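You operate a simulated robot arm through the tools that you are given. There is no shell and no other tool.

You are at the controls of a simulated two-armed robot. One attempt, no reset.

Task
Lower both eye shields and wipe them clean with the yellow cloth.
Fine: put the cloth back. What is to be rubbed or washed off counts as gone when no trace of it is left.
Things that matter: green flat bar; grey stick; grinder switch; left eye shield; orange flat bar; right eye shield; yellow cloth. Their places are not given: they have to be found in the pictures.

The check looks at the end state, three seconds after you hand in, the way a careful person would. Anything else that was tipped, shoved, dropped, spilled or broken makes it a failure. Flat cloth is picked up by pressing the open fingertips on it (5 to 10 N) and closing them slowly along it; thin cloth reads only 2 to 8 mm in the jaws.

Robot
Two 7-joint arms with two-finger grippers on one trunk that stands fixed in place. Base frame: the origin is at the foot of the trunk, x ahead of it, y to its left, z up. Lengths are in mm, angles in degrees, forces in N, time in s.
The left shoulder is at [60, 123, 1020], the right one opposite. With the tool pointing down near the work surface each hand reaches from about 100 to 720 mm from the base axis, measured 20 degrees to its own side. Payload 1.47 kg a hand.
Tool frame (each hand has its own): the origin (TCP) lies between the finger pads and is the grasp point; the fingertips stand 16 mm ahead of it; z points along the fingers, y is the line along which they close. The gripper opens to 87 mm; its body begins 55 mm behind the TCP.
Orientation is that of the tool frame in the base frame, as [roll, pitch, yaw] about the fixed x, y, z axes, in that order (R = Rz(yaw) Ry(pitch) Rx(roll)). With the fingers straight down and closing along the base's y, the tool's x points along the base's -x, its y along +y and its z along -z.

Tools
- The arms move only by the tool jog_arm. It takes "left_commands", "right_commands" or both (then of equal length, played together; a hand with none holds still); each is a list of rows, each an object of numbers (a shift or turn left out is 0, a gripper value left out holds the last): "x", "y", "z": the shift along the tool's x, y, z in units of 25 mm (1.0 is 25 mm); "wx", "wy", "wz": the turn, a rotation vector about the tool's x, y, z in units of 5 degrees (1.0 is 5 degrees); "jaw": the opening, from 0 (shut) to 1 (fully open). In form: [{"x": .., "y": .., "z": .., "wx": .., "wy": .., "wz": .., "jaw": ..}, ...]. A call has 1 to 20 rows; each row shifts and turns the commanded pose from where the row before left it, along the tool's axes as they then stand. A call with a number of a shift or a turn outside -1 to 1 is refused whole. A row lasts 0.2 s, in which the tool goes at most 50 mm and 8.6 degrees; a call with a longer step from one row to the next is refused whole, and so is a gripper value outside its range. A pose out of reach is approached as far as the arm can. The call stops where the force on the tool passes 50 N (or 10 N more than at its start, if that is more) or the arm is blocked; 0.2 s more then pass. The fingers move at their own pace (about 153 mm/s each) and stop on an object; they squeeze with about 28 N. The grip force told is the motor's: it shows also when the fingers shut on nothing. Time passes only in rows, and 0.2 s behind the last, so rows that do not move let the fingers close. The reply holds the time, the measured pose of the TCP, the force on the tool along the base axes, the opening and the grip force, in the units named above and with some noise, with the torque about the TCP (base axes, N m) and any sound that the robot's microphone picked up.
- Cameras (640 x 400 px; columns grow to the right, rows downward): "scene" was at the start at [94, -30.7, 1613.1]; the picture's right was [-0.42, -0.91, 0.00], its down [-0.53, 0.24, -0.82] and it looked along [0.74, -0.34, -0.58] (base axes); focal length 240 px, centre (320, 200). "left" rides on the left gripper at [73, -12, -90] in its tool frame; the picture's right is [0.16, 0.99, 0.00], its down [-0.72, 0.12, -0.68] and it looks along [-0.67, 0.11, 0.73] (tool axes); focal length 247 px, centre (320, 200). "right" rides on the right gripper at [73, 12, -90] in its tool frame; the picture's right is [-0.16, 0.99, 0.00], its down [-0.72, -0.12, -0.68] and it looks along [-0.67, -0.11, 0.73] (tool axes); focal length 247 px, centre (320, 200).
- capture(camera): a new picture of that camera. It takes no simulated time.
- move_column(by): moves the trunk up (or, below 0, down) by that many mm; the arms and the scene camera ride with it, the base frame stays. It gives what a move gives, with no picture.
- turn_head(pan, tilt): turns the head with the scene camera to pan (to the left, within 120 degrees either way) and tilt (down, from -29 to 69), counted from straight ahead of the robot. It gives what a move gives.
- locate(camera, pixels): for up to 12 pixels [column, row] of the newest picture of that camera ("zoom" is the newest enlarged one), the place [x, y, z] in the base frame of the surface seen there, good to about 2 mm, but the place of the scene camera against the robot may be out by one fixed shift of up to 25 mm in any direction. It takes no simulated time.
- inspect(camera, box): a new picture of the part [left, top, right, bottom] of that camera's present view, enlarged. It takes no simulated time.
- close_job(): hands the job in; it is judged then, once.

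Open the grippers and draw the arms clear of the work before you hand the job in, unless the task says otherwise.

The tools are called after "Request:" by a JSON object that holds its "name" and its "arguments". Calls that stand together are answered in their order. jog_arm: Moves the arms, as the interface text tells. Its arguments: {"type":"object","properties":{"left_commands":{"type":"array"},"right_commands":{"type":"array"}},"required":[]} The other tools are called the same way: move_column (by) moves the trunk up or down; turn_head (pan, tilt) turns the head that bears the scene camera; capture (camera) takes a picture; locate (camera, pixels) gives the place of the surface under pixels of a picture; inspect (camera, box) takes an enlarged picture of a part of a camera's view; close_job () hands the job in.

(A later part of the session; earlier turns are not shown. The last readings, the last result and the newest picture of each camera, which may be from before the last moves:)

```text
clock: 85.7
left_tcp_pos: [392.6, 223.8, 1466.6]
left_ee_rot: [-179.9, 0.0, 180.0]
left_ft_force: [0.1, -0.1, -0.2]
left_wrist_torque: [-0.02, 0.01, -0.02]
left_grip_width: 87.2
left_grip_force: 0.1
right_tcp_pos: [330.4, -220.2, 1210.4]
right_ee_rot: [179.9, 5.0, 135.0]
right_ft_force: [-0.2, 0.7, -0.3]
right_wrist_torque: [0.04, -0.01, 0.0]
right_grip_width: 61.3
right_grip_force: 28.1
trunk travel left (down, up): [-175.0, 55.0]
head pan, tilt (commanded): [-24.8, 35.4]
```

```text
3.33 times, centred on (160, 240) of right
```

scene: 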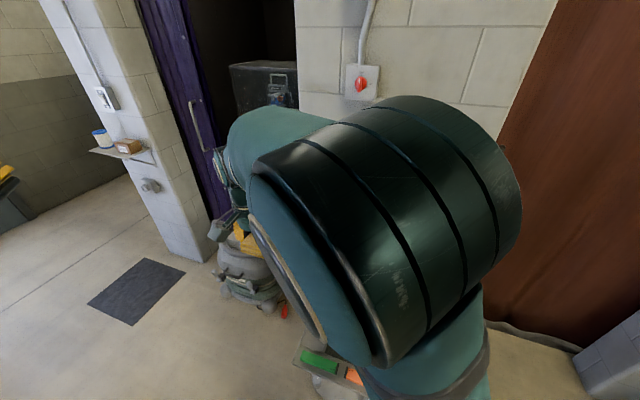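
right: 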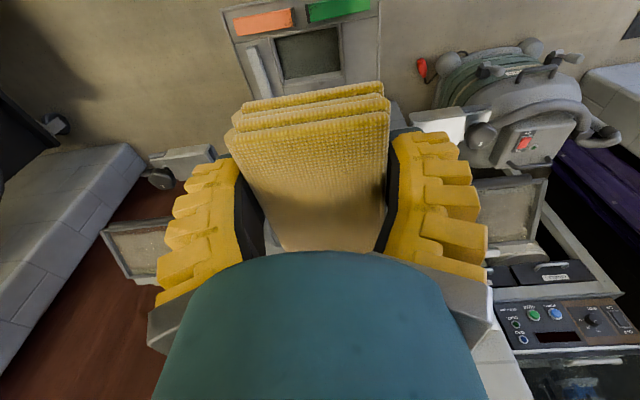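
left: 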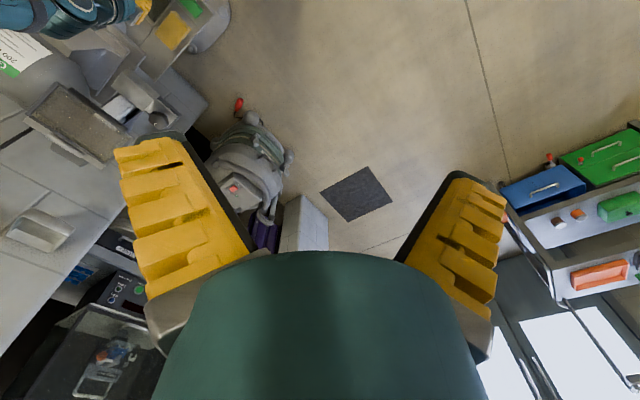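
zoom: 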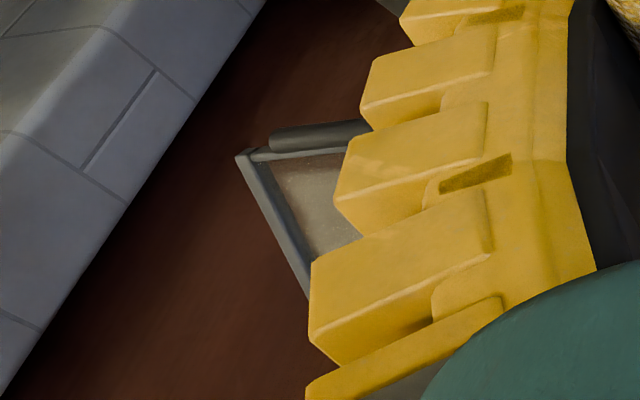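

I use the depth reading as a dirt probe: clean glass lets it pass through, dirt stops it. I query a grid over the left shield in this zoom.

Request:
{"name": "inspect", "arguments": {"camera": "right", "box": [480, 150, 620, 270]}}

Request:
{"name": "locate", "arguments": {"camera": "zoom", "pixels": [[110, 140], [180, 140], [250, 130], [330, 115], [420, 110], [110, 200], [180, 195], [250, 190], [330, 180], [400, 170], [120, 270], [190, 265]]}}

Request:
{"name": "locate", "arguments": {"camera": "zoom", "pixels": [[260, 255], [330, 245], [385, 240], [130, 290], [200, 285], [270, 280], [350, 272], [390, 265], [150, 165], [220, 215], [300, 210], [370, 205]]}}

```text
3.33 times, centred on (550, 210) of right
```

zoom: 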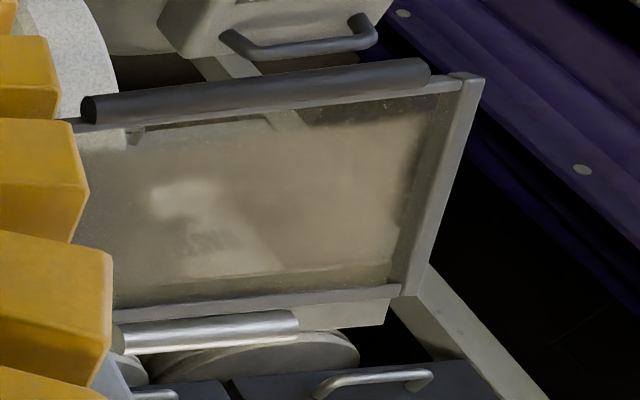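

```text
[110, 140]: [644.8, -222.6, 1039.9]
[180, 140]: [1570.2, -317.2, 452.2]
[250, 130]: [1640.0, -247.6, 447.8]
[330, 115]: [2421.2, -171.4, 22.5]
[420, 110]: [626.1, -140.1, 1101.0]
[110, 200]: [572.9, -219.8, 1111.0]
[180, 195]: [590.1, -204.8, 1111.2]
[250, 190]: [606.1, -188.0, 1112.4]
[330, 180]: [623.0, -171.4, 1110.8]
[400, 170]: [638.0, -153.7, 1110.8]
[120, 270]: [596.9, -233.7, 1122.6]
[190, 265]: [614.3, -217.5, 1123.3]
```

```text
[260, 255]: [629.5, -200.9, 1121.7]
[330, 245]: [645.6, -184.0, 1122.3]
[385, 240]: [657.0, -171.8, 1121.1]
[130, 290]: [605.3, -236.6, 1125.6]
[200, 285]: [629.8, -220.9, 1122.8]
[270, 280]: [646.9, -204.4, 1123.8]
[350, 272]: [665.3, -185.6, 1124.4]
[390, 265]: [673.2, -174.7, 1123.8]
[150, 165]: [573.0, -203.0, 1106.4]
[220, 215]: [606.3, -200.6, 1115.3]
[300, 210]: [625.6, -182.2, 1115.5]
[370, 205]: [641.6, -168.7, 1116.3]
```

The probe shows the middle band is still dirty, so that stroke did not clean (or pressed too little). I check how the cloth now sits in the hand.

Request:
{"name": "locate", "arguments": {"camera": "right", "pixels": [[300, 150], [300, 180], [310, 210], [320, 240], [250, 170], [370, 150], [300, 130], [300, 118], [300, 100], [240, 140], [380, 115], [330, 235]]}}

Request:
{"name": "capture", "arguments": {"camera": "right"}}

```text
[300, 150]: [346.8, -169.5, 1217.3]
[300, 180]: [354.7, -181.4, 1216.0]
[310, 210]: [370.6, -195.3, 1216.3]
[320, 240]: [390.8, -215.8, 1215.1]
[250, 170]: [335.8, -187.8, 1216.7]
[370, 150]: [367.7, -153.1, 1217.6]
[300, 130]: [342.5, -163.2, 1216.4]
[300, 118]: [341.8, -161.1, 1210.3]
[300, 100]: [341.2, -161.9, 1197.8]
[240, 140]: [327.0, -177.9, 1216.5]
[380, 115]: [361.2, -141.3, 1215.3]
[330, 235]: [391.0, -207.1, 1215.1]
```

```text
taken
```

right: 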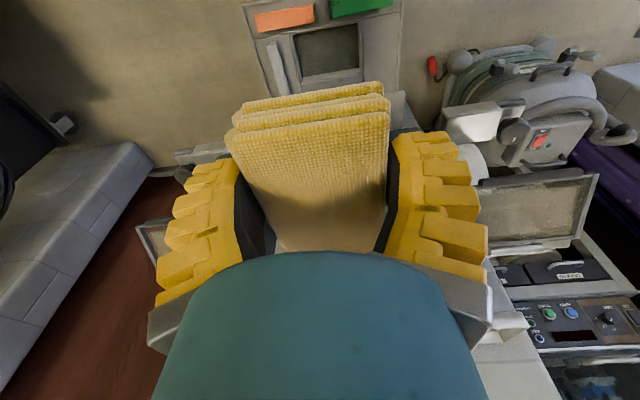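

The cloth rotated only about 3° in the jaws. I take the same left-camera view as before the stroke, for a direct comparison of the glass.

Request:
{"name": "inspect", "arguments": {"camera": "left", "box": [0, 0, 240, 180]}}

Request:
{"name": "locate", "arguments": {"camera": "zoom", "pixels": [[180, 230], [200, 250], [220, 265], [240, 280], [260, 295], [280, 310], [205, 230], [230, 250], [255, 268], [275, 285], [295, 305], [310, 325]]}}

Request:
{"name": "locate", "arguments": {"camera": "zoom", "pixels": [[190, 205], [215, 220], [240, 240], [265, 258], [290, 278], [315, 295], [150, 235], [170, 250], [190, 265], [215, 285], [240, 305], [270, 330]]}}

```text
2.22 times, centred on (120, 90) of left
```

zoom: 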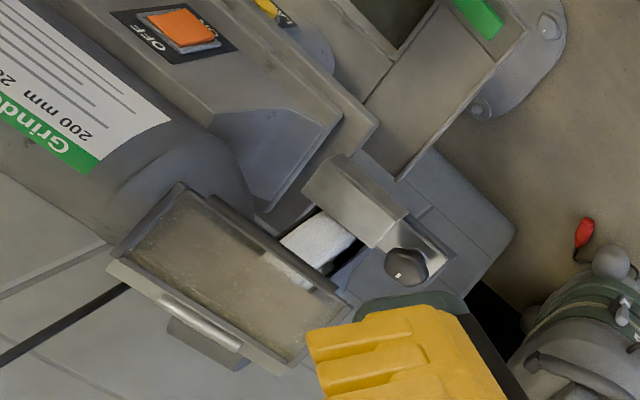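

```text
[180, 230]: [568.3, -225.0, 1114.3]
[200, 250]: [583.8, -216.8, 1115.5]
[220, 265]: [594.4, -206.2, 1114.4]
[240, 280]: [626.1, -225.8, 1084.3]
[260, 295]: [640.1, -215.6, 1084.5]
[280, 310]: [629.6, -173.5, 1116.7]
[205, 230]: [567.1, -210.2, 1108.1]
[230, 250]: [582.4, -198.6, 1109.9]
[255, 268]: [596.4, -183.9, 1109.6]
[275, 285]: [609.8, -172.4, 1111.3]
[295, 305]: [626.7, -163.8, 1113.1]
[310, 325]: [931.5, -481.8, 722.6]
```

```text
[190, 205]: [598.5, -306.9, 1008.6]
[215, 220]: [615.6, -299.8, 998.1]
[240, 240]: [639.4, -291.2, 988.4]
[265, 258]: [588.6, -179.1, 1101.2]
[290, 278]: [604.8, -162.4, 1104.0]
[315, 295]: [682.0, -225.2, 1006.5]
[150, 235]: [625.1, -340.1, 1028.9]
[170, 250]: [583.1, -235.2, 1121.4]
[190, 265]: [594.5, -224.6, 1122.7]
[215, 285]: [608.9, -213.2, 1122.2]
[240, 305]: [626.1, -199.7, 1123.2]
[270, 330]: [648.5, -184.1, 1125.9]
```

Two probes at s≈290–306, d≈567 now pass through the glass: that spot was cleaned by the first firm contact. I probe finer around it to see the size of the cleaned patch.

Request:
{"name": "inspect", "arguments": {"camera": "left", "box": [50, 85, 130, 145]}}

Request:
{"name": "locate", "arguments": {"camera": "left", "pixels": [[70, 108], [72, 112], [75, 118], [78, 122], [80, 113], [83, 117], [86, 122], [90, 126], [88, 115], [92, 119], [96, 124], [78, 108]]}}

Request:
{"name": "locate", "arguments": {"camera": "left", "pixels": [[62, 110], [65, 115], [68, 119], [72, 123], [66, 106], [84, 128], [88, 132], [94, 131], [99, 130], [100, 136], [80, 126], [76, 128]]}}

```text
6.67 times, centred on (90, 115) of left
```

zoom: 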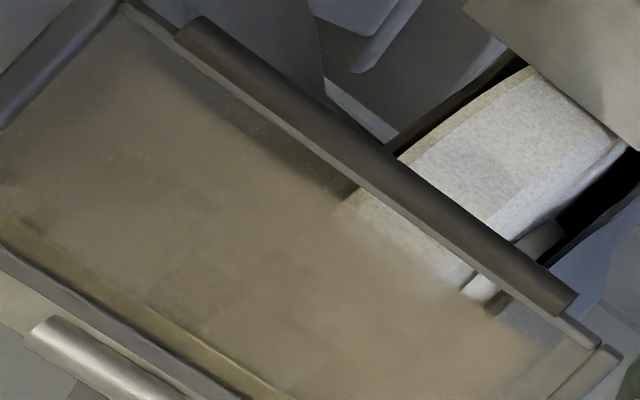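

```text
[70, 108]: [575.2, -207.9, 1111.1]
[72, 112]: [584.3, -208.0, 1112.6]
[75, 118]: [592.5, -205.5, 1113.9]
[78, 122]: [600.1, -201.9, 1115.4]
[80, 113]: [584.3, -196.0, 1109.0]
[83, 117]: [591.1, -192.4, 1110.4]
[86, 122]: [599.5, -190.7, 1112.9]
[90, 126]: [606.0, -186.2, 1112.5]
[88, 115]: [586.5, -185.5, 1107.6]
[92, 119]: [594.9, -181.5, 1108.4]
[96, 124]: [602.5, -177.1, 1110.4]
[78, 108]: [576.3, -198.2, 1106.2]
```

```text
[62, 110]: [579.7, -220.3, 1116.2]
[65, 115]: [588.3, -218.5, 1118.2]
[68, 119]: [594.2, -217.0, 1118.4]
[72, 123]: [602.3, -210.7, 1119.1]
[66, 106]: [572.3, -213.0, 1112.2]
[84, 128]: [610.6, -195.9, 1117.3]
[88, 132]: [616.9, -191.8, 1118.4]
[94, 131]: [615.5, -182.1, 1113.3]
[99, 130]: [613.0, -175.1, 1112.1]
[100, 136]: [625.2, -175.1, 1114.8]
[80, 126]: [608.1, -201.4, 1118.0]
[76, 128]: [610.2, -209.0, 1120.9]
```

Let me repeat the exact pixels that passed through, plus close neighbours, to see the shape of the clean spots.

Request:
{"name": "locate", "arguments": {"camera": "left", "pixels": [[84, 126], [85, 126], [86, 127], [83, 125], [84, 124], [87, 129], [89, 130], [91, 131], [93, 133], [95, 134], [82, 124], [90, 133]]}}

Request:
{"name": "locate", "arguments": {"camera": "zoom", "pixels": [[280, 270], [260, 280], [300, 290], [340, 310], [320, 300], [240, 260], [360, 320], [300, 260], [340, 280], [200, 240], [220, 280], [380, 340]]}}

```text
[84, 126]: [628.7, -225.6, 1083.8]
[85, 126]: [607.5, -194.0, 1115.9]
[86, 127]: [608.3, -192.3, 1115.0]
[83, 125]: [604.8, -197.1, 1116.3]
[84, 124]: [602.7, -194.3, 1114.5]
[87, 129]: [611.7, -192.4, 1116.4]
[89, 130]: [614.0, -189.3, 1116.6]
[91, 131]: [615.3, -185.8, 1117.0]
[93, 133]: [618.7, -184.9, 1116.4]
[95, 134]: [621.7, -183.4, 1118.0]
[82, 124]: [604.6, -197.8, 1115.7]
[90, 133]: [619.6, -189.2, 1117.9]
```

```text
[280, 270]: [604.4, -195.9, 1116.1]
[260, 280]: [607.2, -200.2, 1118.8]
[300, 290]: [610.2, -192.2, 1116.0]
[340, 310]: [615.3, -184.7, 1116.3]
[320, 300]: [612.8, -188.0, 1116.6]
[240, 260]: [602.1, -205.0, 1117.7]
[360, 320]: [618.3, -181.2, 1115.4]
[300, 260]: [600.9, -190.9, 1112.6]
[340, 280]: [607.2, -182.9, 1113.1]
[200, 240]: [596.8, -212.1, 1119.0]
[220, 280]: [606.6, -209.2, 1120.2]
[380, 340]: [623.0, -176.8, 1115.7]
```

Only a hairline seems cleared, so I need firmer, repeated rubbing with a flatter contact. I tip the hand to about 18° (cloth nearly parallel to the glass) and go back to the left shield.

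Request:
{"name": "jog_arm", "arguments": {"right_commands": [{"y": 0.95, "wy": -1}, {"y": 0.95, "wy": -1}, {"y": 0.95, "wy": -0.6}, {"y": 0.95}, {"y": 0.95}, {"y": 0.95}, {"y": 0.95}, {"y": 0.95}, {"y": 0.95}]}}

```text
clock: 87.7
left_tcp_pos: [393.7, 223.8, 1466.1]
left_ee_rot: [-180.0, 0.1, 180.0]
left_ft_force: [0.6, -0.3, 1.0]
left_wrist_torque: [0.01, 0.0, -0.01]
left_grip_width: 87.1
left_grip_force: 0.2
right_tcp_pos: [485.5, -68.4, 1209.9]
right_ee_rot: [-180.0, 18.1, 135.0]
right_ft_force: [-0.9, 0.2, -0.8]
right_wrist_torque: [0.01, 0.0, -0.02]
right_grip_width: 61.6
right_grip_force: 27.9
trunk travel left (down, up): [-175.0, 55.0]
head pan, tilt (commanded): [-24.8, 35.4]
```

At d=392, s=295, pitch 18. I approach so the rear edge hovers ~15 mm over the glass near d=590.

Request:
{"name": "jog_arm", "arguments": {"right_commands": [{"x": -0.761, "z": 0.667}, {"x": -0.761, "z": 0.667}, {"x": -0.761, "z": 0.667}, {"x": -0.761, "z": 0.667}, {"x": -0.761, "z": 0.667}, {"x": -0.761, "z": 0.667}]}}

Request:
{"name": "inspect", "arguments": {"camera": "left", "box": [30, 40, 190, 170]}}

```text
clock: 89.0
left_tcp_pos: [393.3, 223.1, 1467.1]
left_ee_rot: [180.0, 0.0, -180.0]
left_ft_force: [0.3, -1.1, 0.5]
left_wrist_torque: [0.02, 0.03, 0.0]
left_grip_width: 87.1
left_grip_force: 0.0
right_tcp_pos: [582.8, -169.4, 1150.3]
right_ee_rot: [179.9, 18.2, 134.9]
right_ft_force: [-0.6, -0.1, -0.1]
right_wrist_torque: [0.01, 0.01, -0.01]
right_grip_width: 61.2
right_grip_force: 27.7
trunk travel left (down, up): [-175.0, 55.0]
head pan, tilt (commanded): [-24.8, 35.4]
```

```text
3.08 times, centred on (110, 105) of left
```

zoom: 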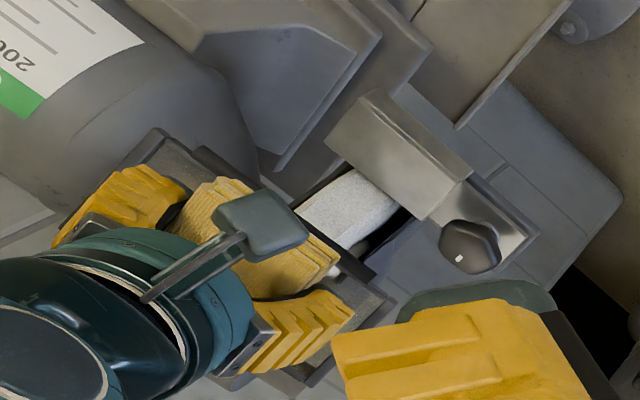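

17 mm above the glass. I lower straight down 14 mm, then feel for contact.

Request:
{"name": "jog_arm", "arguments": {"right_commands": [{"x": 0.087, "z": 0.266}, {"x": 0.087, "z": 0.266}, {"x": 0.0124, "z": 0.038}, {}]}}

```text
clock: 90.0
left_tcp_pos: [392.4, 225.0, 1464.6]
left_ee_rot: [180.0, 0.0, -180.0]
left_ft_force: [-0.6, 0.4, 0.3]
left_wrist_torque: [-0.01, 0.02, 0.01]
left_grip_width: 86.7
left_grip_force: 0.0
right_tcp_pos: [582.8, -167.6, 1136.1]
right_ee_rot: [179.9, 18.1, 135.0]
right_ft_force: [0.1, -0.1, -0.8]
right_wrist_torque: [0.0, 0.0, 0.01]
right_grip_width: 61.5
right_grip_force: 28.3
trunk travel left (down, up): [-175.0, 55.0]
head pan, tilt (commanded): [-24.8, 35.4]
```

Request:
{"name": "jog_arm", "arguments": {"right_commands": [{"x": 0.0124, "z": 0.038}, {"x": 0.0124, "z": 0.038}, {}]}}

```text
clock: 90.8
left_tcp_pos: [391.9, 225.5, 1465.9]
left_ee_rot: [179.9, 0.0, -180.0]
left_ft_force: [0.5, -0.8, 0.9]
left_wrist_torque: [0.02, 0.0, 0.0]
left_grip_width: 86.7
left_grip_force: 0.1
right_tcp_pos: [582.6, -167.9, 1132.4]
right_ee_rot: [-179.9, 18.0, 135.0]
right_ft_force: [0.1, 0.2, -0.3]
right_wrist_torque: [0.03, -0.01, 0.0]
right_grip_width: 61.4
right_grip_force: 28.6
trunk travel left (down, up): [-175.0, 55.0]
head pan, tilt (commanded): [-24.8, 35.4]
```

Still free at TCP z=1132.4. I continue in 1 mm steps.

Request:
{"name": "jog_arm", "arguments": {"right_commands": [{"x": 0.0124, "z": 0.038}, {"x": 0.0124, "z": 0.038}, {}]}}

```text
clock: 91.7
left_tcp_pos: [392.4, 224.9, 1466.0]
left_ee_rot: [-179.9, 0.0, 180.0]
left_ft_force: [-0.7, -0.1, 0.6]
left_wrist_torque: [0.02, 0.01, 0.03]
left_grip_width: 87.0
left_grip_force: 0.0
right_tcp_pos: [582.6, -166.8, 1132.2]
right_ee_rot: [-180.0, 18.1, 135.0]
right_ft_force: [-0.2, 0.2, 4.5]
right_wrist_torque: [-0.21, -0.18, -0.01]
right_grip_width: 61.4
right_grip_force: 27.6
trunk travel left (down, up): [-175.0, 55.0]
head pan, tilt (commanded): [-24.8, 35.4]
```

Contact at 4.5 N, centred along the edge (torque shows ≈60 mm ahead of the TCP). I press half a millimetre more and rub 25 mm down the slope.

Request:
{"name": "jog_arm", "arguments": {"right_commands": [{"z": 0.02}, {"x": 0.199, "z": 0.0186}, {"x": 0.199, "z": 0.0186}, {"x": 0.199, "z": 0.0186}, {"x": 0.199, "z": 0.0186}, {"x": 0.199, "z": 0.0186}]}}

```text
clock: 93.0
left_tcp_pos: [392.1, 224.2, 1465.8]
left_ee_rot: [-180.0, 0.0, 180.0]
left_ft_force: [1.7, 0.9, -1.0]
left_wrist_torque: [-0.01, 0.02, 0.0]
left_grip_width: 87.0
left_grip_force: 0.1
right_tcp_pos: [565.6, -149.6, 1119.7]
right_ee_rot: [-180.0, 18.2, 134.9]
right_ft_force: [-2.0, 1.1, 8.7]
right_wrist_torque: [-0.39, -0.4, -0.02]
right_grip_width: 61.6
right_grip_force: 28.4
trunk travel left (down, up): [-175.0, 55.0]
head pan, tilt (commanded): [-24.8, 35.4]
```

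Steady at 9 N across the edge. I rub back up and down once more.

Request:
{"name": "jog_arm", "arguments": {"right_commands": [{"x": -0.199, "z": -0.0186}, {"x": -0.199, "z": -0.0186}, {"x": -0.199, "z": -0.0186}, {"x": -0.199, "z": -0.0186}, {"x": -0.199, "z": -0.0186}, {"x": 0.199, "z": 0.0186}, {"x": 0.199, "z": 0.0186}, {"x": 0.199, "z": 0.0186}, {"x": 0.199, "z": 0.0186}, {"x": 0.199, "z": 0.0186}]}}

Request:
{"name": "inspect", "arguments": {"camera": "left", "box": [30, 60, 150, 160]}}

```text
clock: 95.2
left_tcp_pos: [391.3, 225.2, 1465.9]
left_ee_rot: [-180.0, 0.0, -179.9]
left_ft_force: [-0.7, -0.4, -0.2]
left_wrist_torque: [-0.02, 0.02, 0.04]
left_grip_width: 86.8
left_grip_force: 0.0
right_tcp_pos: [565.8, -151.5, 1120.0]
right_ee_rot: [-179.9, 18.2, 134.9]
right_ft_force: [-1.5, 0.2, 5.2]
right_wrist_torque: [-0.27, -0.21, -0.01]
right_grip_width: 61.4
right_grip_force: 28.1
trunk travel left (down, up): [-175.0, 55.0]
head pan, tilt (commanded): [-24.8, 35.4]
```

```text
4.00 times, centred on (90, 110) of left
```

zoom: 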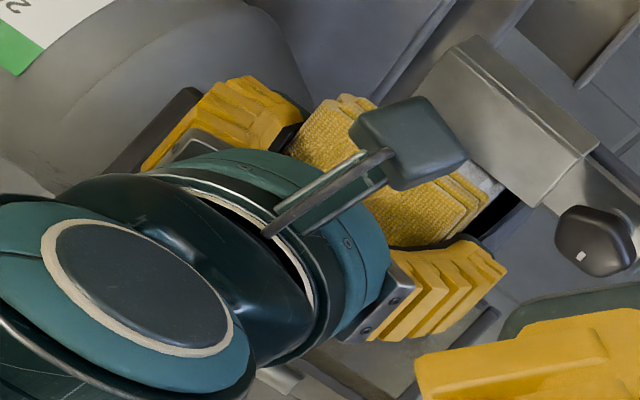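

Now at 5 N after two rubs. I lift off and slide aside to see the effect.

Request:
{"name": "jog_arm", "arguments": {"right_commands": [{"z": -1}, {"z": -1, "x": 0.5}, {"z": -0.6, "x": 1}, {"x": 1, "y": -0.5}, {"x": 1, "y": -1}, {"y": -1}, {"y": -1}, {"y": -1}, {"y": -1}, {"y": -1}, {"y": -1}]}}

Request:
{"name": "inspect", "arguments": {"camera": "left", "box": [50, 85, 130, 145]}}

Request:
{"name": "locate", "arguments": {"camera": "left", "pixels": [[72, 112], [75, 118], [78, 122], [83, 117], [86, 122], [90, 126], [92, 119], [96, 124], [84, 128], [88, 132], [94, 131], [76, 128]]}}

```text
clock: 97.7
left_tcp_pos: [392.4, 223.0, 1466.6]
left_ee_rot: [180.0, 0.0, -179.9]
left_ft_force: [0.4, 0.1, 0.8]
left_wrist_torque: [0.02, -0.01, 0.03]
left_grip_width: 86.9
left_grip_force: 0.0
right_tcp_pos: [360.7, -212.7, 1154.5]
right_ee_rot: [180.0, 18.0, 134.9]
right_ft_force: [-0.8, 0.0, -0.3]
right_wrist_torque: [0.01, 0.0, 0.05]
right_grip_width: 61.4
right_grip_force: 27.4
trunk travel left (down, up): [-175.0, 55.0]
head pan, tilt (commanded): [-24.8, 35.4]
```

```text
6.67 times, centred on (90, 115) of left
```

zoom: 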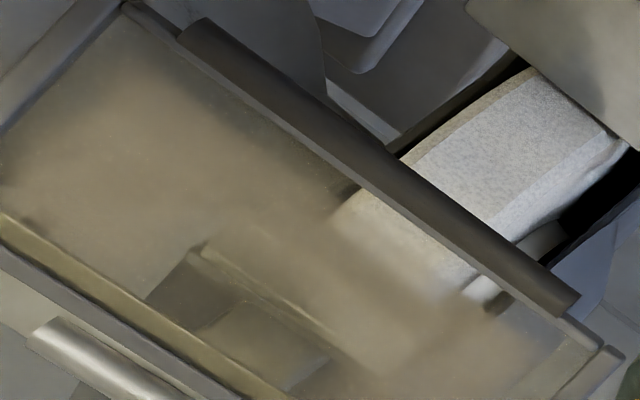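

```text
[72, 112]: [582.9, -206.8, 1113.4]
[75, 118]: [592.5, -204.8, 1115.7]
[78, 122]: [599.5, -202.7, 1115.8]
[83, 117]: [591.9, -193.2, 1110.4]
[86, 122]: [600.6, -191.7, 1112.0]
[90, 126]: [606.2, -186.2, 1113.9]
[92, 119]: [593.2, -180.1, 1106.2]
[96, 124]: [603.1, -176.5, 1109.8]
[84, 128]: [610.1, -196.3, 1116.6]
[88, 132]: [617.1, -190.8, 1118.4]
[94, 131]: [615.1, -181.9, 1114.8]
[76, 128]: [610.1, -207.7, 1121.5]
```

Now a clearly cleaned patch shows at zoom (250,330): firm rubbing works. I continue systematically; next the right-hand third of the left shield (s≈263).

Request:
{"name": "jog_arm", "arguments": {"right_commands": [{"y": 0.91, "z": -0.3}, {"y": 0.91}, {"y": 0.91}, {"y": 0.91}, {"y": 0.91}, {"y": 0.91}, {"y": 0.9}, {"x": -0.776, "z": 0.358}, {"x": -0.776, "z": 0.358}, {"x": -0.776, "z": 0.358}, {"x": -0.776, "z": 0.358}, {"x": -0.776, "z": 0.358}, {"x": -0.776, "z": 0.358}]}}

```text
clock: 100.5
left_tcp_pos: [392.9, 224.3, 1466.1]
left_ee_rot: [180.0, 0.0, 180.0]
left_ft_force: [-0.4, 0.0, -0.1]
left_wrist_torque: [0.01, 0.01, 0.04]
left_grip_width: 87.3
left_grip_force: 0.1
right_tcp_pos: [562.6, -187.8, 1147.1]
right_ee_rot: [-179.9, 18.0, 135.1]
right_ft_force: [0.7, 0.7, -0.6]
right_wrist_torque: [-0.02, -0.01, 0.01]
right_grip_width: 61.3
right_grip_force: 27.9
trunk travel left (down, up): [-175.0, 55.0]
head pan, tilt (commanded): [-24.8, 35.4]
```

At s=265, d=531. I lower onto the glass.

Request:
{"name": "jog_arm", "arguments": {"right_commands": [{"x": 0.08, "z": 0.247}, {"x": 0.08, "z": 0.247}, {"x": 0.0124, "z": 0.038}, {"x": 0.0124, "z": 0.038}, {"x": 0.006, "z": 0.019}, {}]}}

```text
clock: 101.8
left_tcp_pos: [392.3, 224.6, 1465.5]
left_ee_rot: [180.0, 0.0, -180.0]
left_ft_force: [-0.2, -1.4, 0.3]
left_wrist_torque: [0.03, 0.02, -0.02]
left_grip_width: 86.9
left_grip_force: 0.2
right_tcp_pos: [561.2, -187.5, 1131.0]
right_ee_rot: [-179.9, 18.0, 134.9]
right_ft_force: [-0.4, -0.1, 0.0]
right_wrist_torque: [0.0, -0.03, 0.0]
right_grip_width: 61.6
right_grip_force: 27.3
trunk travel left (down, up): [-175.0, 55.0]
head pan, tilt (commanded): [-24.8, 35.4]
```

No contact yet; 1 mm more.

Request:
{"name": "jog_arm", "arguments": {"right_commands": [{"x": 0.0124, "z": 0.038}, {}]}}

```text
clock: 102.5
left_tcp_pos: [392.6, 224.0, 1465.8]
left_ee_rot: [-179.9, 0.1, 180.0]
left_ft_force: [-0.4, 0.7, -0.2]
left_wrist_torque: [-0.03, 0.02, 0.01]
left_grip_width: 87.2
left_grip_force: 0.0
right_tcp_pos: [562.2, -187.7, 1131.3]
right_ee_rot: [-179.9, 18.1, 135.0]
right_ft_force: [0.9, 0.9, -1.0]
right_wrist_torque: [0.01, -0.02, 0.02]
right_grip_width: 61.3
right_grip_force: 27.9
trunk travel left (down, up): [-175.0, 55.0]
head pan, tilt (commanded): [-24.8, 35.4]
```

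Request:
{"name": "jog_arm", "arguments": {"right_commands": [{"x": 0.0124, "z": 0.038}, {}]}}

```text
clock: 103.0
left_tcp_pos: [392.6, 225.1, 1465.5]
left_ee_rot: [180.0, 0.0, -180.0]
left_ft_force: [-0.7, -0.7, 0.0]
left_wrist_torque: [-0.01, 0.01, -0.01]
left_grip_width: 87.1
left_grip_force: 0.0
right_tcp_pos: [563.3, -187.8, 1129.4]
right_ee_rot: [180.0, 18.2, 135.1]
right_ft_force: [-0.4, 0.1, 2.4]
right_wrist_torque: [-0.08, -0.12, -0.02]
right_grip_width: 61.0
right_grip_force: 27.9
trunk travel left (down, up): [-175.0, 55.0]
head pan, tilt (commanded): [-24.8, 35.4]
```

Contact at 2.4 N. I press 0.7 mm more and rub twice down and up over 25 mm.

Request:
{"name": "jog_arm", "arguments": {"right_commands": [{"z": 0.028}, {"x": 0.199, "z": 0.0186}, {"x": 0.199, "z": 0.0186}, {"x": 0.199, "z": 0.0186}, {"x": 0.199, "z": 0.0186}, {"x": 0.199, "z": 0.0186}]}}

```text
clock: 104.5
left_tcp_pos: [392.8, 224.7, 1466.2]
left_ee_rot: [-180.0, 0.0, -180.0]
left_ft_force: [-0.7, 0.7, -0.5]
left_wrist_torque: [0.0, 0.01, 0.0]
left_grip_width: 87.1
left_grip_force: 0.0
right_tcp_pos: [545.0, -170.3, 1118.7]
right_ee_rot: [-179.9, 18.2, 135.0]
right_ft_force: [-0.9, 0.7, 3.7]
right_wrist_torque: [-0.16, -0.24, 0.01]
right_grip_width: 61.2
right_grip_force: 27.9
trunk travel left (down, up): [-175.0, 55.0]
head pan, tilt (commanded): [-24.8, 35.4]
```

3.7 N; I press another 0.5 mm and rub up and down twice.

Request:
{"name": "jog_arm", "arguments": {"right_commands": [{"z": 0.022}, {"x": -0.199, "z": -0.0186}, {"x": -0.199, "z": -0.0186}, {"x": -0.199, "z": -0.0186}, {"x": -0.199, "z": -0.0186}, {"x": -0.199, "z": -0.0186}, {"x": 0.199, "z": 0.0186}, {"x": 0.199, "z": 0.0186}, {"x": 0.199, "z": 0.0186}, {"x": 0.199, "z": 0.0186}, {"x": 0.199, "z": 0.0186}]}}

```text
clock: 106.8
left_tcp_pos: [392.7, 224.4, 1465.6]
left_ee_rot: [180.0, 0.1, -180.0]
left_ft_force: [-0.1, -0.1, -0.7]
left_wrist_torque: [-0.02, 0.02, -0.03]
left_grip_width: 86.9
left_grip_force: 0.1
right_tcp_pos: [545.7, -169.9, 1118.9]
right_ee_rot: [-179.9, 18.1, 134.9]
right_ft_force: [-0.3, 0.3, 3.8]
right_wrist_torque: [-0.16, -0.2, -0.01]
right_grip_width: 61.5
right_grip_force: 27.8
trunk travel left (down, up): [-175.0, 55.0]
head pan, tilt (commanded): [-24.8, 35.4]
```

Force stays ≈4 N because the cloth swivels slightly in the jaws toward the glass angle. I press 0.8 mm more and keep rubbing.

Request:
{"name": "jog_arm", "arguments": {"right_commands": [{"z": 0.032}, {"x": -0.199, "z": -0.0186}, {"x": -0.199, "z": -0.0186}, {"x": -0.199, "z": -0.0186}, {"x": -0.199, "z": -0.0186}, {"x": -0.199, "z": -0.0186}, {"x": -0.12, "z": -0.011}, {"x": 0.12, "z": 0.011}, {"x": 0.199, "z": 0.0186}, {"x": 0.199, "z": 0.0186}, {"x": 0.199, "z": 0.0186}, {"x": 0.199, "z": 0.0186}, {"x": 0.199, "z": 0.0186}]}}

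```text
clock: 109.7
left_tcp_pos: [392.1, 224.0, 1466.1]
left_ee_rot: [-180.0, 0.0, -179.9]
left_ft_force: [-0.5, 0.0, -0.1]
left_wrist_torque: [-0.01, -0.02, -0.01]
left_grip_width: 87.2
left_grip_force: 0.2
right_tcp_pos: [546.1, -171.8, 1118.0]
right_ee_rot: [180.0, 18.2, 135.1]
right_ft_force: [0.4, -0.3, 1.2]
right_wrist_torque: [-0.08, -0.09, -0.01]
right_grip_width: 61.5
right_grip_force: 28.4
trunk travel left (down, up): [-175.0, 55.0]
head pan, tilt (commanded): [-24.8, 35.4]
```

The cloth keeps swivelling a little. I lift off and look at what this region shows now, and how the cloth sits.

Request:
{"name": "jog_arm", "arguments": {"right_commands": [{"z": -1}, {"z": -1, "x": 0.5}, {"z": -0.6, "x": 1}, {"x": 1, "y": -0.5}, {"x": 1, "y": -1}, {"y": -1}, {"y": -1}, {"y": -1}, {"y": -1}, {"y": -1}]}}

Request:
{"name": "inspect", "arguments": {"camera": "left", "box": [40, 75, 130, 145]}}

Request:
{"name": "capture", "arguments": {"camera": "right"}}

Request:
{"name": "locate", "arguments": {"camera": "right", "pixels": [[300, 150], [310, 210], [320, 240], [250, 170], [370, 150], [300, 130], [300, 118], [240, 140], [380, 115], [330, 235]]}}

```text
clock: 111.8
left_tcp_pos: [391.8, 223.4, 1466.8]
left_ee_rot: [180.0, 0.0, 180.0]
left_ft_force: [0.0, -0.8, -0.6]
left_wrist_torque: [0.03, -0.03, -0.01]
left_grip_width: 86.9
left_grip_force: 0.0
right_tcp_pos: [357.0, -213.5, 1153.4]
right_ee_rot: [-179.9, 18.1, 135.0]
right_ft_force: [-0.7, -0.2, 0.0]
right_wrist_torque: [0.01, -0.02, 0.03]
right_grip_width: 61.2
right_grip_force: 27.9
trunk travel left (down, up): [-175.0, 55.0]
head pan, tilt (commanded): [-24.8, 35.4]
```

```text
5.71 times, centred on (85, 110) of left
```

zoom: 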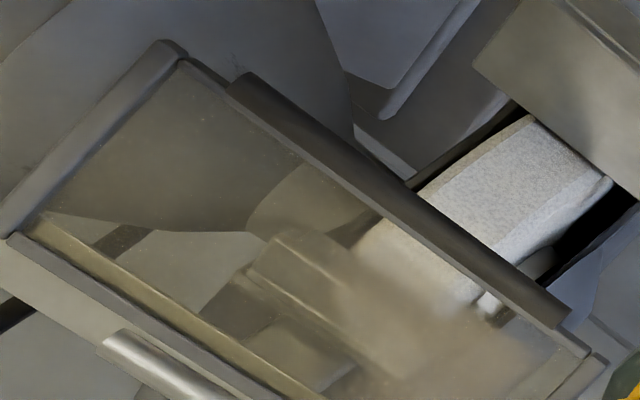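

```text
taken
```

right: 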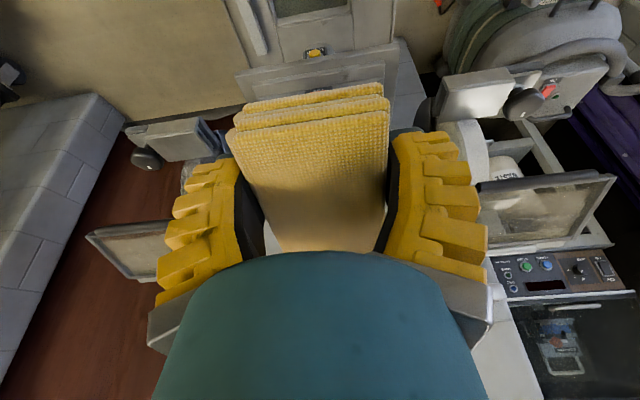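

```text
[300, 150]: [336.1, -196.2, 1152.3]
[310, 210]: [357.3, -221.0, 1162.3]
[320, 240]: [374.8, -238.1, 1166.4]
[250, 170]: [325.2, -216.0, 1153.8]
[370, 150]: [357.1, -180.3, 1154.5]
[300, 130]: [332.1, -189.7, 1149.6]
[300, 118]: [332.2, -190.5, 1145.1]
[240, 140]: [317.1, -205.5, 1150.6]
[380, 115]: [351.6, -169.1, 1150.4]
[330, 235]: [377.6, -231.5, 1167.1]
```

Excellent: the whole right half of the left shield is now clear in the picture (everything left of zoom column ≈350). I repeat the same rub for the left part, centred at s≈320.

Request:
{"name": "jog_arm", "arguments": {"right_commands": [{"y": 0.97, "z": -0.3}, {"y": 0.97}, {"y": 0.97}, {"y": 0.97}, {"y": 0.97}, {"y": 0.97}, {"y": 0.97}, {"y": 0.97}, {"y": 0.97}, {"x": -0.776, "z": 0.358}, {"x": -0.776, "z": 0.358}, {"x": -0.776, "z": 0.358}, {"x": -0.776, "z": 0.358}, {"x": -0.776, "z": 0.358}, {"x": -0.776, "z": 0.358}]}}

```text
clock: 115.0
left_tcp_pos: [393.1, 224.4, 1466.5]
left_ee_rot: [-180.0, 0.0, -179.9]
left_ft_force: [0.9, 0.0, 0.3]
left_wrist_torque: [-0.03, 0.01, -0.01]
left_grip_width: 87.0
left_grip_force: 0.1
right_tcp_pos: [602.1, -147.5, 1145.2]
right_ee_rot: [-180.0, 18.1, 134.9]
right_ft_force: [0.0, 0.8, -0.9]
right_wrist_torque: [0.03, 0.01, -0.03]
right_grip_width: 61.3
right_grip_force: 28.3
trunk travel left (down, up): [-175.0, 55.0]
head pan, tilt (commanded): [-24.8, 35.4]
```

At s=321, d=530, z=1145. I lower to contact.

Request:
{"name": "jog_arm", "arguments": {"right_commands": [{"x": 0.087, "z": 0.266}, {"x": 0.087, "z": 0.266}, {"x": 0.0124, "z": 0.038}, {"x": 0.0124, "z": 0.038}, {"x": 0.0124, "z": 0.038}, {}]}}

```text
clock: 116.5
left_tcp_pos: [393.3, 223.2, 1465.2]
left_ee_rot: [-180.0, -0.1, 179.9]
left_ft_force: [-0.4, 1.1, 0.9]
left_wrist_torque: [0.01, -0.01, 0.02]
left_grip_width: 87.0
left_grip_force: 0.2
right_tcp_pos: [601.7, -146.7, 1127.2]
right_ee_rot: [180.0, 18.2, 135.0]
right_ft_force: [-0.1, -0.4, 0.8]
right_wrist_torque: [-0.05, -0.08, -0.03]
right_grip_width: 61.4
right_grip_force: 28.4
trunk travel left (down, up): [-175.0, 55.0]
head pan, tilt (commanded): [-24.8, 35.4]
```

Just touching. I press 1 mm and rub down the slope.

Request:
{"name": "jog_arm", "arguments": {"right_commands": [{"z": 0.04}, {"x": -0.1, "z": -0.0093}, {"x": 0.1, "z": 0.0093}, {"x": 0.199, "z": 0.0186}, {"x": 0.199, "z": 0.0186}, {"x": 0.199, "z": 0.0186}, {"x": 0.199, "z": 0.0186}, {"x": 0.199, "z": 0.0186}]}}

```text
clock: 118.2
left_tcp_pos: [392.7, 224.4, 1466.1]
left_ee_rot: [-179.9, 0.0, -180.0]
left_ft_force: [0.8, 0.2, 0.0]
left_wrist_torque: [0.0, 0.03, 0.01]
left_grip_width: 87.1
left_grip_force: 0.0
right_tcp_pos: [583.7, -130.5, 1118.4]
right_ee_rot: [-180.0, 18.1, 135.0]
right_ft_force: [-0.4, 1.9, 1.5]
right_wrist_torque: [-0.05, -0.06, 0.04]
right_grip_width: 61.3
right_grip_force: 27.9
trunk travel left (down, up): [-175.0, 55.0]
head pan, tilt (commanded): [-24.8, 35.4]
```

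Only 1.5 N; I press 0.8 mm more and rub up and down.

Request:
{"name": "jog_arm", "arguments": {"right_commands": [{"z": 0.036}, {"x": -0.199, "z": -0.0186}, {"x": -0.199, "z": -0.0186}, {"x": -0.199, "z": -0.0186}, {"x": -0.199, "z": -0.0186}, {"x": -0.199, "z": -0.0186}, {"x": -0.12, "z": -0.011}, {"x": 0.12, "z": 0.011}, {"x": 0.199, "z": 0.0186}, {"x": 0.199, "z": 0.0186}, {"x": 0.199, "z": 0.0186}, {"x": 0.199, "z": 0.0186}, {"x": 0.199, "z": 0.0186}]}}

```text
clock: 121.0
left_tcp_pos: [393.0, 223.3, 1466.7]
left_ee_rot: [180.0, 0.0, 179.9]
left_ft_force: [-0.6, 0.0, -0.1]
left_wrist_torque: [-0.02, 0.0, 0.03]
left_grip_width: 86.7
left_grip_force: 0.0
right_tcp_pos: [584.8, -131.4, 1116.5]
right_ee_rot: [-180.0, 18.1, 134.9]
right_ft_force: [-0.4, 0.3, 3.7]
right_wrist_torque: [-0.19, -0.18, 0.0]
right_grip_width: 61.3
right_grip_force: 27.9
trunk travel left (down, up): [-175.0, 55.0]
head pan, tilt (commanded): [-24.8, 35.4]
```

3.7 N as in the good run. Two more rubs with a little more press.

Request:
{"name": "jog_arm", "arguments": {"right_commands": [{"z": 0.022}, {"x": -0.23, "z": -0.0215}, {"x": -0.23, "z": -0.0215}, {"x": -0.23, "z": -0.0215}, {"x": -0.23, "z": -0.0215}, {"x": -0.2, "z": -0.0186}, {"x": 0.2, "z": 0.0186}, {"x": 0.23, "z": 0.0215}, {"x": 0.23, "z": 0.0215}, {"x": 0.23, "z": 0.0215}, {"x": 0.23, "z": 0.0215}]}}

```text
clock: 123.5
left_tcp_pos: [393.0, 223.6, 1466.3]
left_ee_rot: [-180.0, 0.0, 180.0]
left_ft_force: [-0.2, 0.5, -0.5]
left_wrist_torque: [0.0, 0.03, 0.0]
left_grip_width: 86.7
left_grip_force: 0.1
right_tcp_pos: [584.2, -130.5, 1114.1]
right_ee_rot: [-179.9, 18.1, 135.1]
right_ft_force: [-0.4, 0.8, 2.0]
right_wrist_torque: [-0.09, -0.19, 0.03]
right_grip_width: 61.4
right_grip_force: 28.7
trunk travel left (down, up): [-175.0, 55.0]
head pan, tilt (commanded): [-24.8, 35.4]
```

I lift off and slide aside to inspect the left shield.

Request:
{"name": "jog_arm", "arguments": {"right_commands": [{"z": -1}, {"z": -1, "x": 0.5}, {"z": -0.6, "x": 1}, {"x": 1, "y": -0.5}, {"x": 1, "y": -1}, {"y": -1}, {"y": -1}, {"y": -1}, {"y": -1}, {"y": -1}, {"y": -1}, {"y": -1}]}}

Request:
{"name": "inspect", "arguments": {"camera": "left", "box": [40, 75, 130, 145]}}

Request:
{"name": "inspect", "arguments": {"camera": "left", "box": [70, 95, 160, 165]}}

Request:
{"name": "capture", "arguments": {"camera": "right"}}

```text
clock: 126.0
left_tcp_pos: [392.0, 222.8, 1466.9]
left_ee_rot: [180.0, 0.1, 180.0]
left_ft_force: [-0.1, 0.2, -0.1]
left_wrist_torque: [0.01, -0.02, 0.0]
left_grip_width: 87.0
left_grip_force: 0.1
right_tcp_pos: [360.5, -207.5, 1150.5]
right_ee_rot: [180.0, 18.2, 135.1]
right_ft_force: [-0.2, -0.2, -0.1]
right_wrist_torque: [-0.01, -0.03, -0.04]
right_grip_width: 61.6
right_grip_force: 28.0
trunk travel left (down, up): [-175.0, 55.0]
head pan, tilt (commanded): [-24.8, 35.4]
```

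```text
5.71 times, centred on (85, 110) of left
```

zoom: 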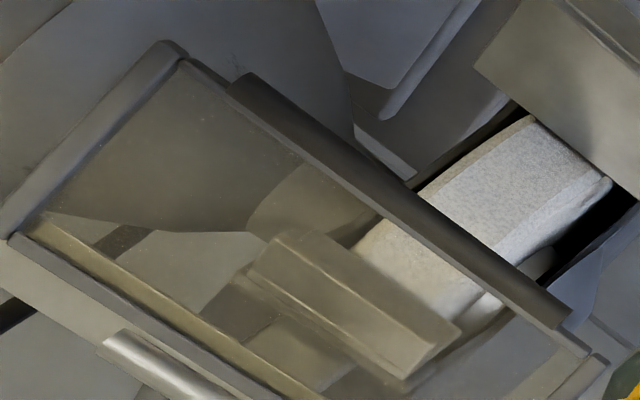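

```text
5.71 times, centred on (115, 130) of left
```

zoom: 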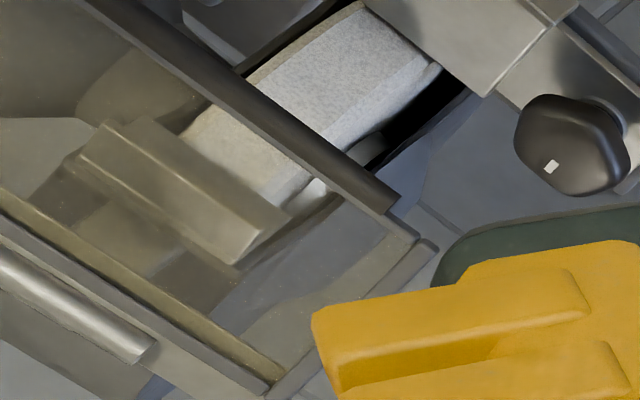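

```text
taken
```

right: 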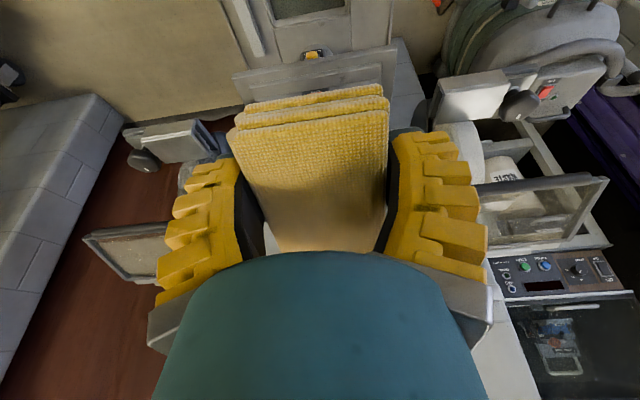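

The left shield now looks clear across its whole width. I zoom in harder from both cameras to look for any leftover traces.

Request:
{"name": "inspect", "arguments": {"camera": "right", "box": [470, 165, 615, 255]}}

Request:
{"name": "inspect", "arguments": {"camera": "left", "box": [40, 80, 90, 120]}}

Request:
{"name": "inspect", "arguments": {"camera": "left", "box": [80, 105, 130, 145]}}

Request:
{"name": "inspect", "arguments": {"camera": "left", "box": [60, 100, 110, 140]}}

```text
4.41 times, centred on (542, 210) of right
```

zoom: 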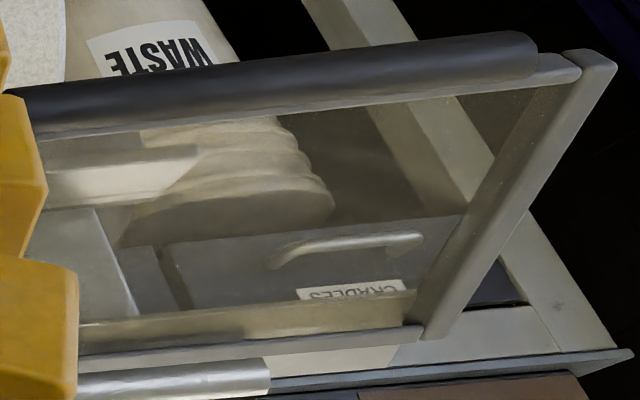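

```text
10.00 times, centred on (65, 100) of left
```

zoom: 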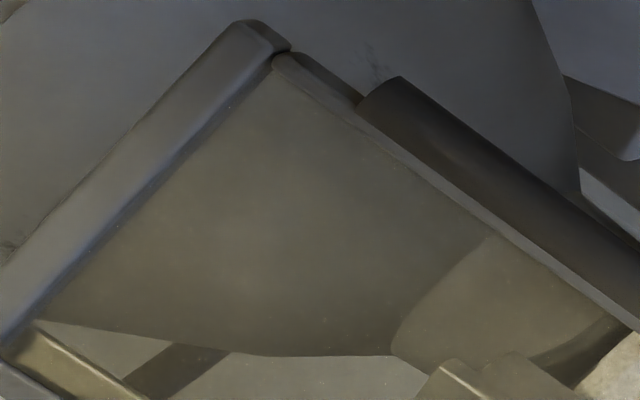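

```text
10.00 times, centred on (105, 125) of left
```

zoom: 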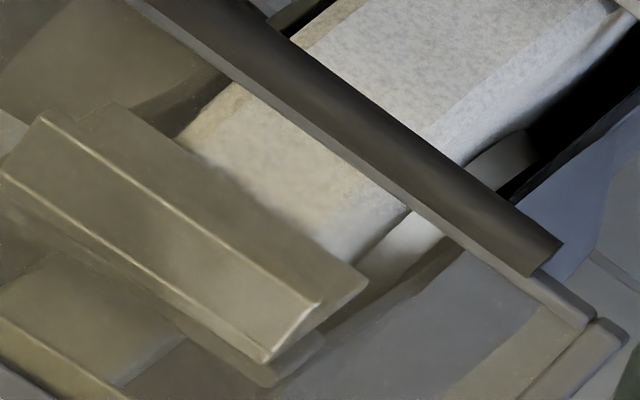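

```text
10.00 times, centred on (85, 120) of left
```

zoom: 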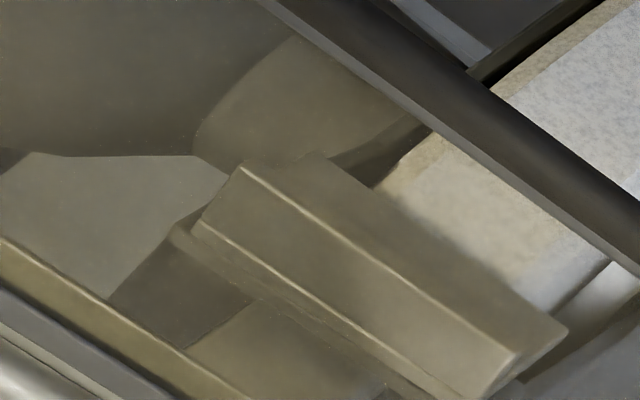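

Most is clear; along the +s side bar there may be a remaining hazy strip. I zoom in on that edge from both cameras.

Request:
{"name": "inspect", "arguments": {"camera": "right", "box": [550, 170, 615, 250]}}

Request:
{"name": "inspect", "arguments": {"camera": "left", "box": [100, 120, 140, 160]}}

Request:
{"name": "inspect", "arguments": {"camera": "scene", "box": [260, 190, 340, 250]}}

```text
5.00 times, centred on (582, 210) of right
```

zoom: 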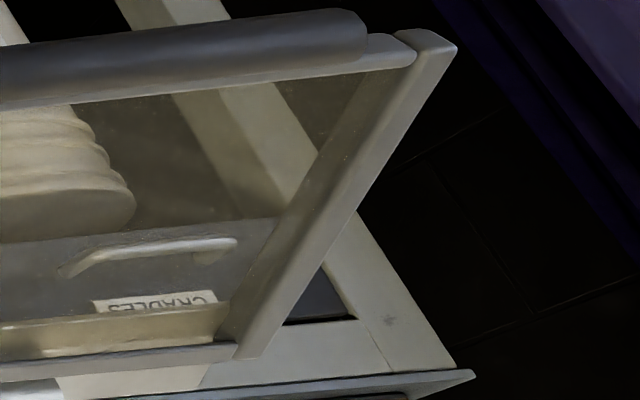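

```text
10.00 times, centred on (120, 140) of left
```

zoom: 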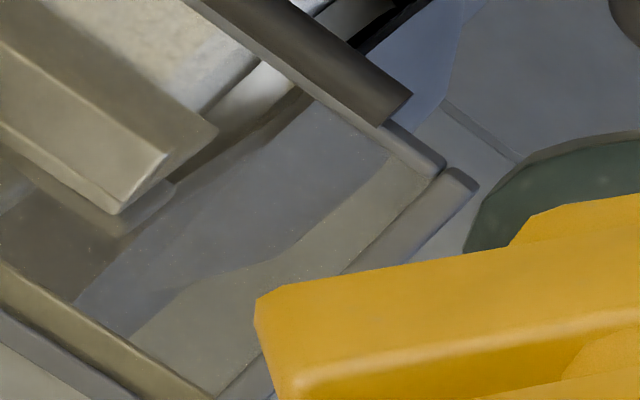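

```text
6.67 times, centred on (300, 220) of scene
```

zoom: 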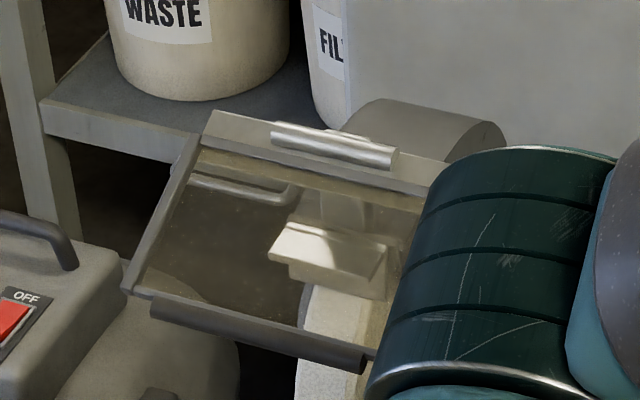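

In the scene zoom the left shield is clear glass now (only its natural tint). I go on to the right shield: move to s≈−90, then forward above its left part.

Request:
{"name": "jog_arm", "arguments": {"right_commands": [{"y": -1, "z": -0.3}, {"y": -1}, {"y": -1}, {"y": -1}, {"y": -1}, {"y": -1}, {"y": -1}, {"y": -0.93}, {"x": -0.776, "z": 0.32}, {"x": -0.776, "z": 0.32}, {"x": -0.776, "z": 0.32}, {"x": -0.776, "z": 0.32}, {"x": -0.776, "z": 0.32}, {"x": -0.776, "z": 0.32}]}}

Request:
{"name": "capture", "arguments": {"camera": "right"}}

Request:
{"name": "capture", "arguments": {"camera": "scene"}}

```text
clock: 129.1
left_tcp_pos: [392.4, 223.8, 1467.6]
left_ee_rot: [-179.9, 0.0, 180.0]
left_ft_force: [0.7, 0.5, 0.0]
left_wrist_torque: [0.0, 0.03, 0.01]
left_grip_width: 86.9
left_grip_force: 0.1
right_tcp_pos: [334.9, -444.9, 1172.7]
right_ee_rot: [180.0, 18.1, 135.0]
right_ft_force: [-0.3, -0.5, -1.0]
right_wrist_torque: [0.02, 0.03, 0.02]
right_grip_width: 61.2
right_grip_force: 28.2
right hand out of reach, approached as far as the arm can: row 3, 4, 5, 6, 7
trunk travel left (down, up): [-175.0, 55.0]
head pan, tilt (commanded): [-24.8, 35.4]
```

```text
taken
```

right: 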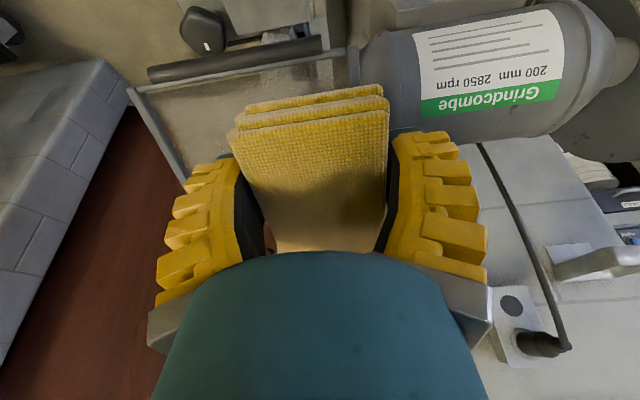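

```text
taken
```

scene: 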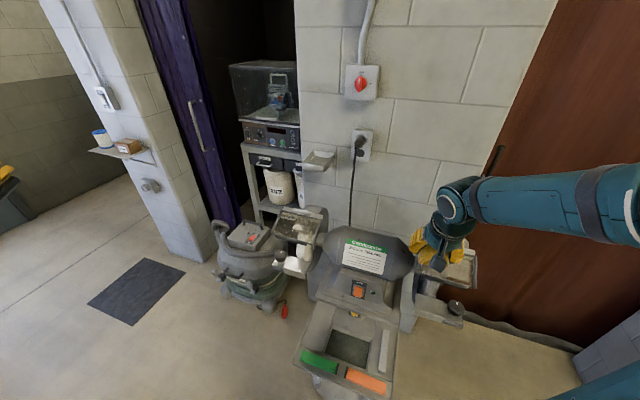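

The hand ended at d=551, s=−78, z=1173 (some rows hit the reach limit on the way, but it's free here). I adjust to d=530, s=−90 and come down to z≈1143.

Request:
{"name": "jog_arm", "arguments": {"right_commands": [{"x": 0.4, "z": -0.13, "y": -0.24}, {"x": 0.4, "z": -0.13, "y": -0.24}, {"x": 0.12, "z": 0.38}, {"x": 0.12, "z": 0.38}, {"x": 0.12, "z": 0.38}]}}

```text
clock: 130.2
left_tcp_pos: [392.4, 224.2, 1465.1]
left_ee_rot: [-180.0, 0.0, 180.0]
left_ft_force: [0.0, -0.4, -0.7]
left_wrist_torque: [-0.01, 0.0, 0.0]
left_grip_width: 87.0
left_grip_force: 0.0
right_tcp_pos: [310.8, -439.6, 1142.3]
right_ee_rot: [-179.9, 18.1, 135.1]
right_ft_force: [-0.3, 0.2, -0.2]
right_wrist_torque: [0.0, -0.02, 0.02]
right_grip_width: 61.1
right_grip_force: 28.3
trunk travel left (down, up): [-175.0, 55.0]
head pan, tilt (commanded): [-24.8, 35.4]
```

At s=−91, d=530.6. I lower to feel the glass.

Request:
{"name": "jog_arm", "arguments": {"right_commands": [{"x": 0.08, "z": 0.247}, {"x": 0.08, "z": 0.247}, {"x": 0.0124, "z": 0.038}, {"x": 0.0124, "z": 0.038}, {}]}}

```text
clock: 131.4
left_tcp_pos: [392.3, 224.3, 1466.7]
left_ee_rot: [-180.0, -0.1, -180.0]
left_ft_force: [-0.2, -0.9, -0.2]
left_wrist_torque: [0.01, -0.03, 0.02]
left_grip_width: 87.1
left_grip_force: 0.0
right_tcp_pos: [310.8, -438.9, 1127.6]
right_ee_rot: [180.0, 18.1, 134.9]
right_ft_force: [-1.0, -0.8, -1.2]
right_wrist_torque: [0.02, -0.02, 0.01]
right_grip_width: 61.3
right_grip_force: 27.9
trunk travel left (down, up): [-175.0, 55.0]
head pan, tilt (commanded): [-24.8, 35.4]
```

No contact at z=1127.6; I continue in 1 mm steps.

Request:
{"name": "jog_arm", "arguments": {"right_commands": [{"x": 0.0124, "z": 0.038}, {"x": 0.0124, "z": 0.038}, {}]}}

```text
clock: 132.2
left_tcp_pos: [393.0, 224.6, 1466.6]
left_ee_rot: [179.9, 0.1, -179.9]
left_ft_force: [0.1, 0.0, 0.1]
left_wrist_torque: [0.02, 0.01, 0.0]
left_grip_width: 87.1
left_grip_force: 0.0
right_tcp_pos: [311.2, -438.7, 1124.9]
right_ee_rot: [-180.0, 18.2, 135.0]
right_ft_force: [-0.3, 0.7, 2.2]
right_wrist_torque: [-0.12, -0.08, -0.04]
right_grip_width: 61.4
right_grip_force: 28.4
trunk travel left (down, up): [-175.0, 55.0]
head pan, tilt (commanded): [-24.8, 35.4]
```

Contact, 2.2 N. I press 0.8 mm and rub down then up.

Request:
{"name": "jog_arm", "arguments": {"right_commands": [{"z": 0.032}, {"x": 0.199, "z": 0.0186}, {"x": 0.199, "z": 0.0186}, {"x": 0.199, "z": 0.0186}, {"x": 0.199, "z": 0.0186}, {"x": 0.199, "z": 0.0186}]}}

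```text
clock: 133.7
left_tcp_pos: [391.6, 224.3, 1466.6]
left_ee_rot: [180.0, 0.0, 180.0]
left_ft_force: [-0.5, 0.7, -0.6]
left_wrist_torque: [-0.01, -0.03, 0.03]
left_grip_width: 86.8
left_grip_force: 0.0
right_tcp_pos: [293.8, -422.6, 1114.3]
right_ee_rot: [-179.9, 18.2, 134.9]
right_ft_force: [-0.6, 1.6, 2.6]
right_wrist_torque: [-0.19, -0.19, 0.01]
right_grip_width: 61.2
right_grip_force: 28.2
trunk travel left (down, up): [-175.0, 55.0]
head pan, tilt (commanded): [-24.8, 35.4]
```

Force 2.6 N; I press a bit more and rub up and down, including a little higher toward the hinge.

Request:
{"name": "jog_arm", "arguments": {"right_commands": [{"z": 0.034}, {"x": -0.199, "z": -0.0186}, {"x": -0.199, "z": -0.0186}, {"x": -0.199, "z": -0.0186}, {"x": -0.199, "z": -0.0186}, {"x": -0.199, "z": -0.0186}, {"x": -0.14, "z": -0.013}, {"x": 0.14, "z": 0.013}, {"x": 0.199, "z": 0.0186}, {"x": 0.199, "z": 0.0186}, {"x": 0.199, "z": 0.0186}, {"x": 0.199, "z": 0.0186}, {"x": 0.199, "z": 0.0186}]}}

```text
clock: 136.4
left_tcp_pos: [392.5, 224.2, 1465.3]
left_ee_rot: [-180.0, 0.0, 179.9]
left_ft_force: [-0.2, -0.2, 0.8]
left_wrist_torque: [0.0, -0.01, 0.03]
left_grip_width: 86.9
left_grip_force: 0.0
right_tcp_pos: [294.4, -422.7, 1112.8]
right_ee_rot: [-179.9, 18.1, 135.0]
right_ft_force: [-0.8, 1.0, 6.6]
right_wrist_torque: [-0.3, -0.31, 0.01]
right_grip_width: 61.2
right_grip_force: 28.1
trunk travel left (down, up): [-175.0, 55.0]
head pan, tilt (commanded): [-24.8, 35.4]
```

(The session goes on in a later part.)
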